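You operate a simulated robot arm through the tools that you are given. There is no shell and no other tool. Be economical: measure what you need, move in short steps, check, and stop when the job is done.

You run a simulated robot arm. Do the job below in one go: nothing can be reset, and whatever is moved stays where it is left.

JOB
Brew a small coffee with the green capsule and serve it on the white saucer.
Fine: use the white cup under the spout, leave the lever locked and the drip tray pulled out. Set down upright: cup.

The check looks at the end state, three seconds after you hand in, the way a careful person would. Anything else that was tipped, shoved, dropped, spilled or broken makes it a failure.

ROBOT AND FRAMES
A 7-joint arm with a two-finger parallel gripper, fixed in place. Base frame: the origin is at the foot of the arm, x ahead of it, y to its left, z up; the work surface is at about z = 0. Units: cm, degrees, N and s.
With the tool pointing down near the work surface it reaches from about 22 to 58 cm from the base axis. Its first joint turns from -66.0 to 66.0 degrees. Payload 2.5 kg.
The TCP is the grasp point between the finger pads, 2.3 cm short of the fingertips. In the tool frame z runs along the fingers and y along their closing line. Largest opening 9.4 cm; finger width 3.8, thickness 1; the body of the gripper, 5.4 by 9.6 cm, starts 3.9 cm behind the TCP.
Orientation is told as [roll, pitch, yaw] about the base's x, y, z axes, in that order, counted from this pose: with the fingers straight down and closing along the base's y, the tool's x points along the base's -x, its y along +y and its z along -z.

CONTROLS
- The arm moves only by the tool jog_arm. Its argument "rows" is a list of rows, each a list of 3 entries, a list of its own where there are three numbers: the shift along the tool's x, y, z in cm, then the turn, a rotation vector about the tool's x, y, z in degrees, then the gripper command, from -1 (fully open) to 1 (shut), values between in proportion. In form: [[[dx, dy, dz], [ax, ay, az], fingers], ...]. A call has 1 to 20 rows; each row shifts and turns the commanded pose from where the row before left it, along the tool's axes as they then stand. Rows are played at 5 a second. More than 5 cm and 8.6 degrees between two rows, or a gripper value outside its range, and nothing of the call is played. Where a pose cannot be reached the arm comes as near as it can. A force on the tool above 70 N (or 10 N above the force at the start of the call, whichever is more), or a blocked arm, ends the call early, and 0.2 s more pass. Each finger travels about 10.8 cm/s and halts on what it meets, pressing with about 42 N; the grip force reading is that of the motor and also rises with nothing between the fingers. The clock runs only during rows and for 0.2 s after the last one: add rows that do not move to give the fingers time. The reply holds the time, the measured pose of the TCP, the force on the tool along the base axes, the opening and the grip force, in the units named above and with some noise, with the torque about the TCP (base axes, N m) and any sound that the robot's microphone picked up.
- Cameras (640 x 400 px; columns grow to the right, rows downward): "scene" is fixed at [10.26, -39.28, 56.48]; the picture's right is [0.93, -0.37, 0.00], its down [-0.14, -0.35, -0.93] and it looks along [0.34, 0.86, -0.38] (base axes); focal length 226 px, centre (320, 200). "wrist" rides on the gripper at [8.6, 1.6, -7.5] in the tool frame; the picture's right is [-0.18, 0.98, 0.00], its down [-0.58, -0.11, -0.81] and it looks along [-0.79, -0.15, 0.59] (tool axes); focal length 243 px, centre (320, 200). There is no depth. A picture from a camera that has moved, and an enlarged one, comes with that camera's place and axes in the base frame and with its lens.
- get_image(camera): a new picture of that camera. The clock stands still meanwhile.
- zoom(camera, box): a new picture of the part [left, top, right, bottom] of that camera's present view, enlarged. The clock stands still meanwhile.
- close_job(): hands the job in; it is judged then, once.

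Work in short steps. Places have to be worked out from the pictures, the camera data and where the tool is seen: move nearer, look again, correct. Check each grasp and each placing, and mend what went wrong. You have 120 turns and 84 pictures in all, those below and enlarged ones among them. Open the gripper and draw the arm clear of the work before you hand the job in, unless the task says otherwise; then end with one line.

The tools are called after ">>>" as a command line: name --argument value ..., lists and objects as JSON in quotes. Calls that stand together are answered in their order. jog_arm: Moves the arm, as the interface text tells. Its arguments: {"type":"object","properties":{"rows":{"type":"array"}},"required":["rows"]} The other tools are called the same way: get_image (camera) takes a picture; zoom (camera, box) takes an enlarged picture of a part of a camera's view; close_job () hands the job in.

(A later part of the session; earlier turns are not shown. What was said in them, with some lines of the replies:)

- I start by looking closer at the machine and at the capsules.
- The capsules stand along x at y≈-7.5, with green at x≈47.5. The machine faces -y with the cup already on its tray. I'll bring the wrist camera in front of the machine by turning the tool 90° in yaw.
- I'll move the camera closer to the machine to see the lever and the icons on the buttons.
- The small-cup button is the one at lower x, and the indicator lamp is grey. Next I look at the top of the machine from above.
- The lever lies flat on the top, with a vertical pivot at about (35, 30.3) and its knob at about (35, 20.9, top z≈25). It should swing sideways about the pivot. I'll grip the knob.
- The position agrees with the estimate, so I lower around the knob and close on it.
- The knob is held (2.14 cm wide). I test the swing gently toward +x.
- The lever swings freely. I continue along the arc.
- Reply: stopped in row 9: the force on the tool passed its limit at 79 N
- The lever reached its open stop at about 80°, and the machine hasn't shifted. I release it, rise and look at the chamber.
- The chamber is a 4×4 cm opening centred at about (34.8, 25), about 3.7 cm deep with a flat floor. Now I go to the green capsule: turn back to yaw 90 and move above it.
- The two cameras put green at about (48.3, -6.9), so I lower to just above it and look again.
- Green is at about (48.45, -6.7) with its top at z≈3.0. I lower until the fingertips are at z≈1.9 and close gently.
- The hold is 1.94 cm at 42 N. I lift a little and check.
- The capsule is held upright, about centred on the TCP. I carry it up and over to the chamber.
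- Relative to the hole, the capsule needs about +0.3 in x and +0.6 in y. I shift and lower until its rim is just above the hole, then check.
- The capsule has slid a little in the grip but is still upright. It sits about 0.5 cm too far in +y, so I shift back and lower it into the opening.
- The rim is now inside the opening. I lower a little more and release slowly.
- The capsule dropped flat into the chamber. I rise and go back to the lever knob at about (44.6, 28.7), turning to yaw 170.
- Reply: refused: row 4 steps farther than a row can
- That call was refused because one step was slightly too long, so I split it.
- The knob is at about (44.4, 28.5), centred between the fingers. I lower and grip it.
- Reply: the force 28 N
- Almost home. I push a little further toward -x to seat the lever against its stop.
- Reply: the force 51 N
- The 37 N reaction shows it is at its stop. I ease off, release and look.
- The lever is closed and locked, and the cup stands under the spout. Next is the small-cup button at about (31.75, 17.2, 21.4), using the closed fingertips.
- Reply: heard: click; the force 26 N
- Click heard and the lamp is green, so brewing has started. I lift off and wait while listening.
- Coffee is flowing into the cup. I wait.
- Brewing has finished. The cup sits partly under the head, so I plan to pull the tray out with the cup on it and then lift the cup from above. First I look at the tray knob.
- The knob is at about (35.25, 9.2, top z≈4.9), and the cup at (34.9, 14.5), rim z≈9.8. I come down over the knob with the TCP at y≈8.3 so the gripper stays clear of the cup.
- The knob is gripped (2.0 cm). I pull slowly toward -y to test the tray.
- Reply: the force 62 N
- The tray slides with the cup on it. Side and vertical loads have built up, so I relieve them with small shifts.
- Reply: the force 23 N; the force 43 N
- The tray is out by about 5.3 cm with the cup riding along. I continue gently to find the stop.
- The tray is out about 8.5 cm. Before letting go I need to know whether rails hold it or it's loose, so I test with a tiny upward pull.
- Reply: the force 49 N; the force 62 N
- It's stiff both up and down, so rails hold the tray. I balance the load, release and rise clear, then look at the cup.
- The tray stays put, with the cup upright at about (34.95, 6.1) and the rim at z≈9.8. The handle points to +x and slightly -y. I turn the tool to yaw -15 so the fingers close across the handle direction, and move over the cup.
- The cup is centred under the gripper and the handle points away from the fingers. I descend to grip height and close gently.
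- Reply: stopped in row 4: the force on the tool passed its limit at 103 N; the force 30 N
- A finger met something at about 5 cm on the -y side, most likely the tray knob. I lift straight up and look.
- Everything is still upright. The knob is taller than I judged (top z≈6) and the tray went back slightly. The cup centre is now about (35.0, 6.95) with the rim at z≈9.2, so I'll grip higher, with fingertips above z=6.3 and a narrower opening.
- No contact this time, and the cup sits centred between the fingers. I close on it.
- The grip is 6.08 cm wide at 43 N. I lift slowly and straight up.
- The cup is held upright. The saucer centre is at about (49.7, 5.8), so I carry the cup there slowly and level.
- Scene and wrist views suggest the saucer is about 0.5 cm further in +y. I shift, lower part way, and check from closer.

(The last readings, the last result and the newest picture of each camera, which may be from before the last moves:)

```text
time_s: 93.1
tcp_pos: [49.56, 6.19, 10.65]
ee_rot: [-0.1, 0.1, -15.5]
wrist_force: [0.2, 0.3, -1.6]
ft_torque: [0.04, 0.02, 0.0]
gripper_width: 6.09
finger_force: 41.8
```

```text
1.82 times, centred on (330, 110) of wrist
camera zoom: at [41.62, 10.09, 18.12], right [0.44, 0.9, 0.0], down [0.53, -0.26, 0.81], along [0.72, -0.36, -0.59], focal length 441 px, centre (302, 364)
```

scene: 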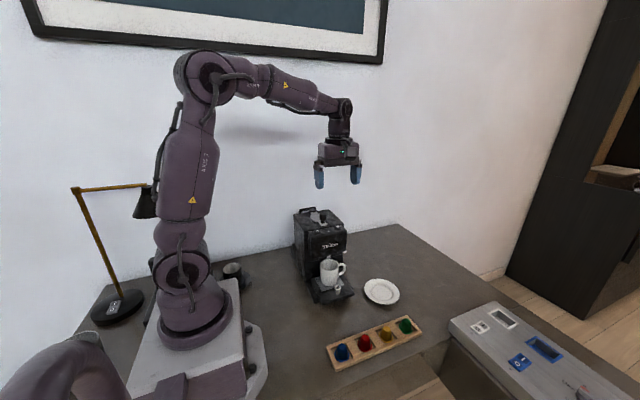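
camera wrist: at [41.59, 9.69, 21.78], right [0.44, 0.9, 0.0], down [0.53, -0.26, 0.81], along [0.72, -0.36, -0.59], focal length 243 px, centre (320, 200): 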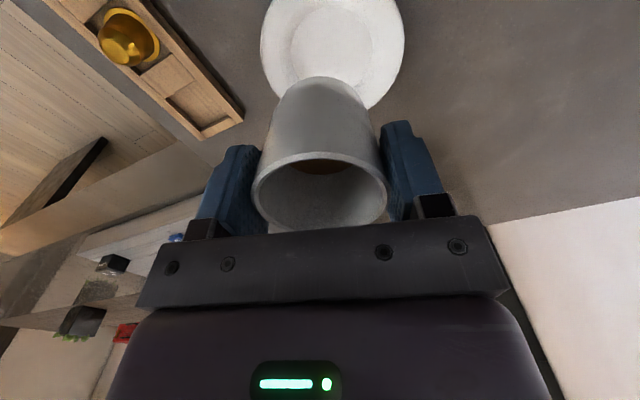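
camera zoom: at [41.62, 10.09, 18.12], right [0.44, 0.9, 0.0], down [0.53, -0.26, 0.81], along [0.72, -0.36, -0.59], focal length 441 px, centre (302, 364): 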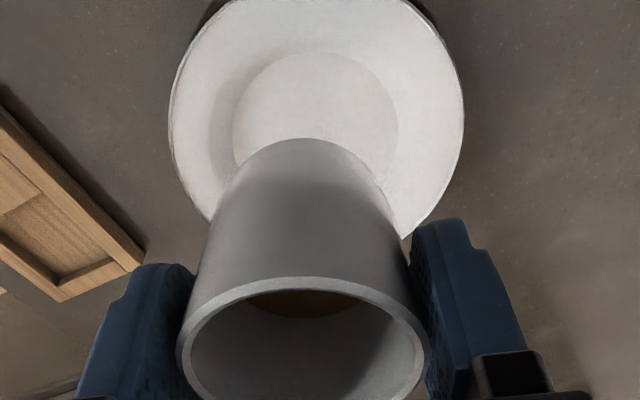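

Using the directions that don't depend on height, the saucer centre is about (-0.1, +0.63) from the cup. I shift and lower closer.

>>> jog_arm --rows '[[[0.13, 0.29, 0], [0, 0, 0], 0.1], [[0.13, 0.29, 0.5], [0, 0, 0], 0.1], [[0, 0, 0.7], [0, 0, 0], 0.1], [[0, 0, 0.6], [0, 0, 0], 0.1], [[0, 0, 0.3], [0, 0, 0], 0.1], [[0, 0, 0], [0, 0, 0], 0.1]]'

>>> zoom --camera "scene" --box '[350, 250, 420, 315]'

>>> zoom --camera "wrist" --box '[220, 0, 440, 220]'

```text
time_s: 94.5
tcp_pos: [49.42, 6.92, 8.59]
ee_rot: [-0.3, 0.0, -15.5]
wrist_force: [-0.4, -0.5, -1.6]
ft_torque: [-0.01, 0.03, 0.0]
gripper_width: 6.09
finger_force: 41.9
```

```text
6.15 times, centred on (385, 282) of scene
camera zoom: at [10.26, -39.28, 56.48], right [0.93, -0.37, 0.0], down [-0.14, -0.35, -0.93], along [0.34, 0.86, -0.38], focal length 1392 px, centre (-80, -308)
```

zoom: 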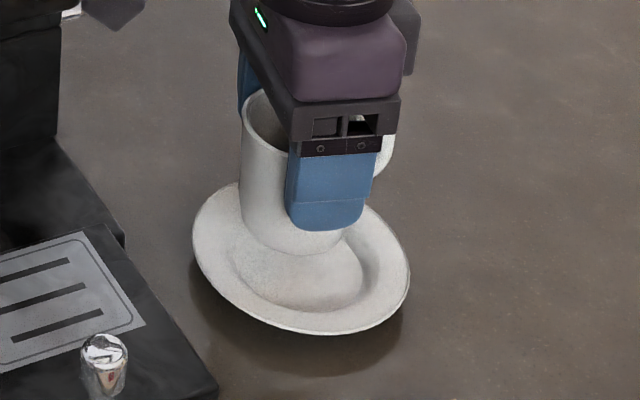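

```text
1.82 times, centred on (330, 110) of wrist
camera zoom: at [41.61, 10.83, 16.03], right [0.44, 0.9, 0.0], down [0.53, -0.26, 0.81], along [0.72, -0.36, -0.59], focal length 441 px, centre (302, 364)
```

zoom: 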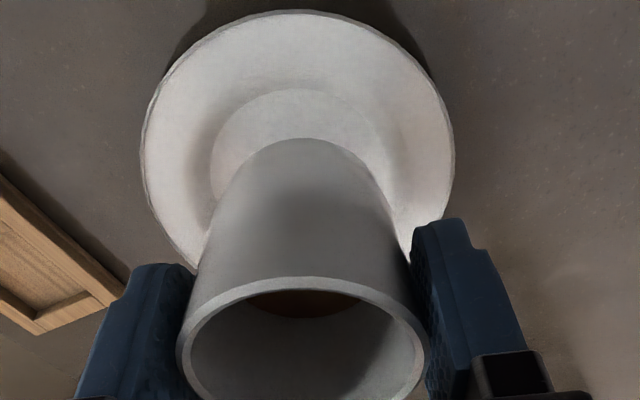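

It's well centred now, with about 2.5 cm left to lower. I make a small correction and lower gently to contact.

>>> jog_arm --rows '[[[-0.15, -0.17, 0.5], [0, 0, 0], 0.1], [[0, 0, 0.6], [0, 0, 0], 0.1], [[0, 0, 0.4], [0, 0, 0], 0.1], [[0, 0, 0.2], [0, 0, 0], 0.1], [[0, 0, 0], [0, 0, 0], 0.1]]'

>>> jog_arm --rows '[[[0, 0, 0.15], [0, 0, 0], 0.1], [[0, 0, 0.15], [0, 0, 0], 0.1], [[0, 0, 0], [0, 0, 0], 0.1]]'

```text
time_s: 95.7
tcp_pos: [49.76, 6.62, 6.86]
ee_rot: [-0.2, 0.1, -15.5]
wrist_force: [-0.4, -0.7, -1.9]
ft_torque: [0.0, 0.0, 0.0]
gripper_width: 6.09
finger_force: 41.3
```

```text
time_s: 96.5
tcp_pos: [49.57, 6.75, 6.53]
ee_rot: [-0.1, 0.0, -15.5]
wrist_force: [-1.2, -0.3, -1.8]
ft_torque: [-0.02, 0.03, -0.04]
gripper_width: 6.06
finger_force: 42.4
```

>>> zoom --camera "scene" --box '[350, 250, 420, 315]'

>>> jog_arm --rows '[[[0, 0, 0.1], [0, 0, 0], 0.1], [[0, 0, 0.1], [0, 0, 0], 0.1], [[0, 0, 0], [0, 0, 0], 0.1]]'

```text
6.15 times, centred on (385, 282) of scene
camera zoom: at [10.26, -39.28, 56.48], right [0.93, -0.37, 0.0], down [-0.14, -0.35, -0.93], along [0.34, 0.86, -0.38], focal length 1392 px, centre (-80, -308)
```

zoom: 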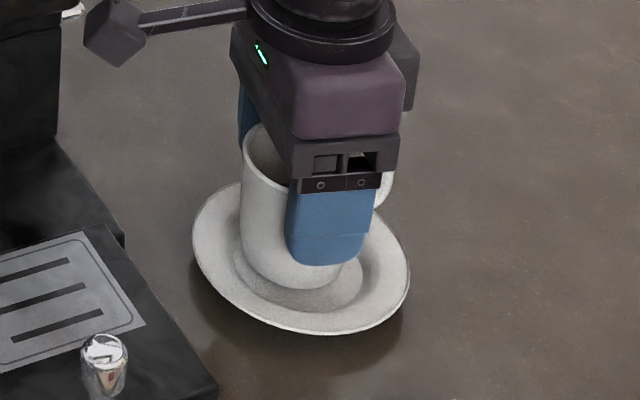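

```text
time_s: 97.3
tcp_pos: [49.63, 6.71, 6.34]
ee_rot: [-0.2, 0.1, -15.5]
wrist_force: [0.1, -0.3, -1.8]
ft_torque: [-0.05, 0.0, 0.02]
gripper_width: 6.09
finger_force: 41.6
```

Not in contact yet. I continue in tiny steps.

>>> jog_arm --rows '[[[0, 0, 0.1], [0, 0, 0], 0.1], [[0, 0, 0.1], [0, 0, 0], 0.1], [[0, 0, 0.1], [0, 0, 0], 0.1], [[0, 0, 0], [0, 0, 0], 0.1]]'

```text
time_s: 98.3
tcp_pos: [49.48, 6.8, 6.01]
ee_rot: [-0.2, 0.1, -15.5]
wrist_force: [-0.3, 0.9, -1.6]
ft_torque: [-0.02, -0.04, -0.04]
gripper_width: 6.09
finger_force: 42.4
```

>>> jog_arm --rows '[[[0, 0, 0.1], [0, 0, 0], 0.1], [[0, 0, 0.1], [0, 0, 0], 0.1], [[0, 0, 0], [0, 0, 0], 0.1]]'

>>> jog_arm --rows '[[[0, 0, 0.1], [0, 0, 0], 0.1], [[0, 0, 0], [0, 0, 0], 0.1]]'

```text
time_s: 99.1
tcp_pos: [49.68, 6.74, 5.97]
ee_rot: [-0.2, -0.1, -15.5]
wrist_force: [-7.9, -0.3, 31.1]
ft_torque: [0.09, 0.39, 0.06]
gripper_width: 6.08
finger_force: 41.5
```

```text
time_s: 99.7
tcp_pos: [49.68, 6.62, 5.95]
ee_rot: [-0.1, -0.2, -15.4]
wrist_force: [-4.5, 2.0, 33.3]
ft_torque: [0.05, 0.08, -0.03]
gripper_width: 6.1
finger_force: 41.4
```

The cup touched down at TCP z≈5.97. I ease the pressure and open slowly.

>>> jog_arm --rows '[[[0, 0, -0.13], [0, 0, 0], 0.1], [[0, 0, 0], [0, 0, 0], 0.1], [[0, 0, 0], [0, 0, 0], -0.25], [[0, 0, 0], [0, 0, 0], -0.35], [[0, 0, 0], [0, 0, 0], -0.45], [[0, 0, 0], [0, 0, 0], -0.6], [[0, 0, 0], [0, 0, 0], -0.6]]'

>>> zoom --camera "scene" --box '[350, 250, 420, 315]'

>>> get_image --camera "wrist"

```text
time_s: 101.3
tcp_pos: [49.49, 6.64, 5.69]
ee_rot: [-0.3, 0.3, -15.5]
wrist_force: [0.5, 0.1, -0.9]
ft_torque: [-0.03, 0.0, 0.0]
gripper_width: 7.53
finger_force: 0.2
```

```text
6.15 times, centred on (385, 282) of scene
camera zoom: at [10.26, -39.28, 56.48], right [0.93, -0.37, 0.0], down [-0.14, -0.35, -0.93], along [0.34, 0.86, -0.38], focal length 1392 px, centre (-80, -308)
```

zoom: 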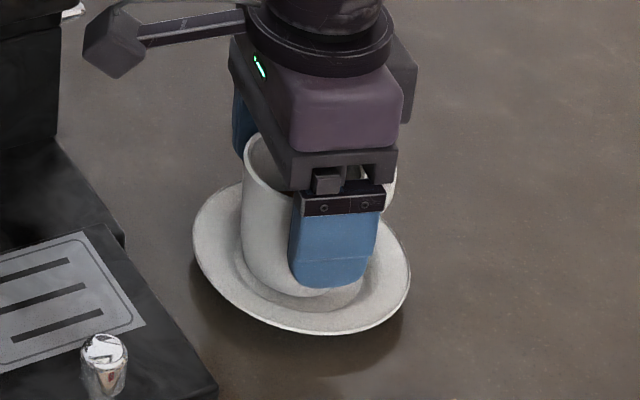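

```text
6 pictures are left
camera wrist: at [41.69, 10.6, 13.31], right [0.44, 0.9, -0.01], down [0.53, -0.26, 0.8], along [0.72, -0.36, -0.59], focal length 243 px, centre (320, 200)
```

wrist: 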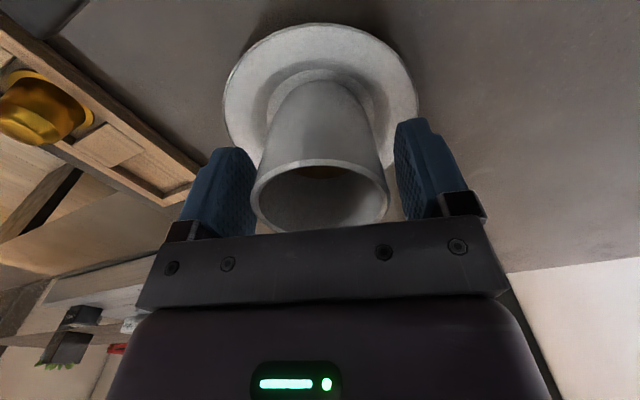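

The cup stands free and upright on the saucer. I rise straight up and check.

>>> jog_arm --rows '[[[0, 0, -1], [0, 0, 0], -0.65], [[0, 0, -2], [0, 0, 0], -0.65], [[0, 0, -3], [0, 0, 0], -0.65], [[0, 0, -4], [0, 0, 0], -0.65], [[0, 0, -4], [0, 0, 0], -1], [[0, 0, -4], [0, 0, 0], -1], [[4, 0, -3], [0, 0, 0], -1], [[4, 0, -3], [0, 0, 0], -1], [[4, 0, 0], [0, 0, 0], -1], [[4, 0, 0], [0, 0, 0], -1], [[0, 0, 0], [0, 0, 0], -1]]'

>>> zoom --camera "scene" --box '[280, 200, 440, 340]'

```text
time_s: 103.7
tcp_pos: [34.38, 10.89, 29.63]
ee_rot: [-0.2, 0.0, -15.6]
wrist_force: [0.3, 0.5, 0.0]
ft_torque: [0.02, -0.01, -0.01]
gripper_width: 9.41
finger_force: 0.1
```

```text
2.86 times, centred on (360, 270) of scene
camera zoom: at [10.26, -39.28, 56.48], right [0.93, -0.37, 0.0], down [-0.14, -0.35, -0.93], along [0.34, 0.86, -0.38], focal length 646 px, centre (206, 0)
```

zoom: 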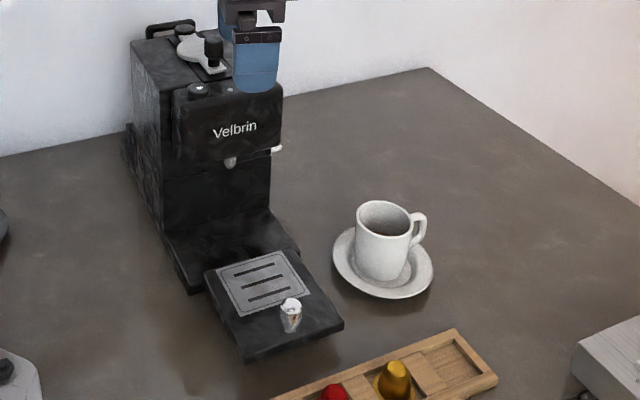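

>>> zoom --camera "scene" --box '[350, 240, 410, 290]'

>>> jog_arm --rows '[[[3, 0, -4], [0, 0, 0], -1], [[3, 0, -4], [0, 0, 0], -1], [[0, 0, -4], [0, 0, 0], -1], [[0, 0, 0], [0, 0, 0], -1]]'

>>> get_image --camera "scene"

```text
8.00 times, centred on (380, 265) of scene
camera zoom: at [10.26, -39.28, 56.48], right [0.93, -0.37, 0.0], down [-0.14, -0.35, -0.93], along [0.34, 0.86, -0.38], focal length 1810 px, centre (-160, -320)
```

zoom: 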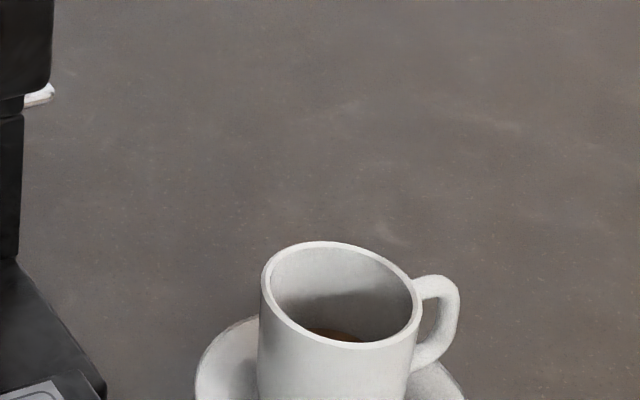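

```text
time_s: 104.7
tcp_pos: [28.22, 12.66, 41.8]
ee_rot: [-0.2, 0.2, -15.5]
wrist_force: [0.0, -0.5, 0.0]
ft_torque: [-0.05, 0.01, 0.02]
gripper_width: 9.39
finger_force: 0.1
```

```text
3 pictures are left
```

scene: 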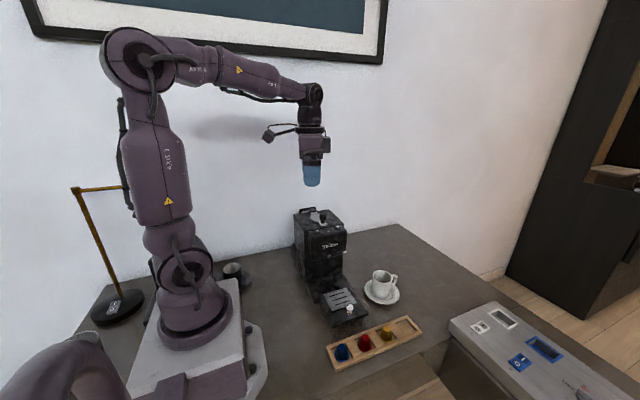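

One last close look at the cup's seating.

>>> zoom --camera "scene" --box '[355, 262, 411, 310]'

```text
8.33 times, centred on (383, 286) of scene
camera zoom: at [10.26, -39.28, 56.48], right [0.93, -0.37, 0.0], down [-0.14, -0.35, -0.93], along [0.34, 0.86, -0.38], focal length 1885 px, centre (-205, -517)
```

zoom: 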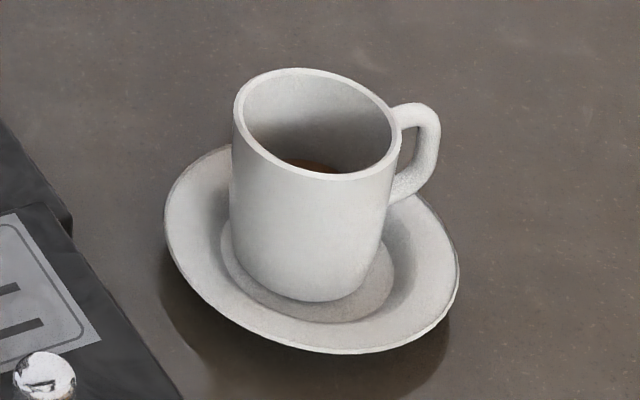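

The cup sits flat inside the saucer's well with coffee in it. The lever is locked, the tray is out, and the arm is clear with the gripper open. I hand in.

>>> close_job

```text
The job is handed in.
```

I brewed the small coffee with the green capsule and set the white cup upright on the white saucer, with the lever locked and the drip tray pulled out; on the way a finger pressed hard on the tray knob and slid the tray back slightly, but nothing tipped or spilled in the pictures.
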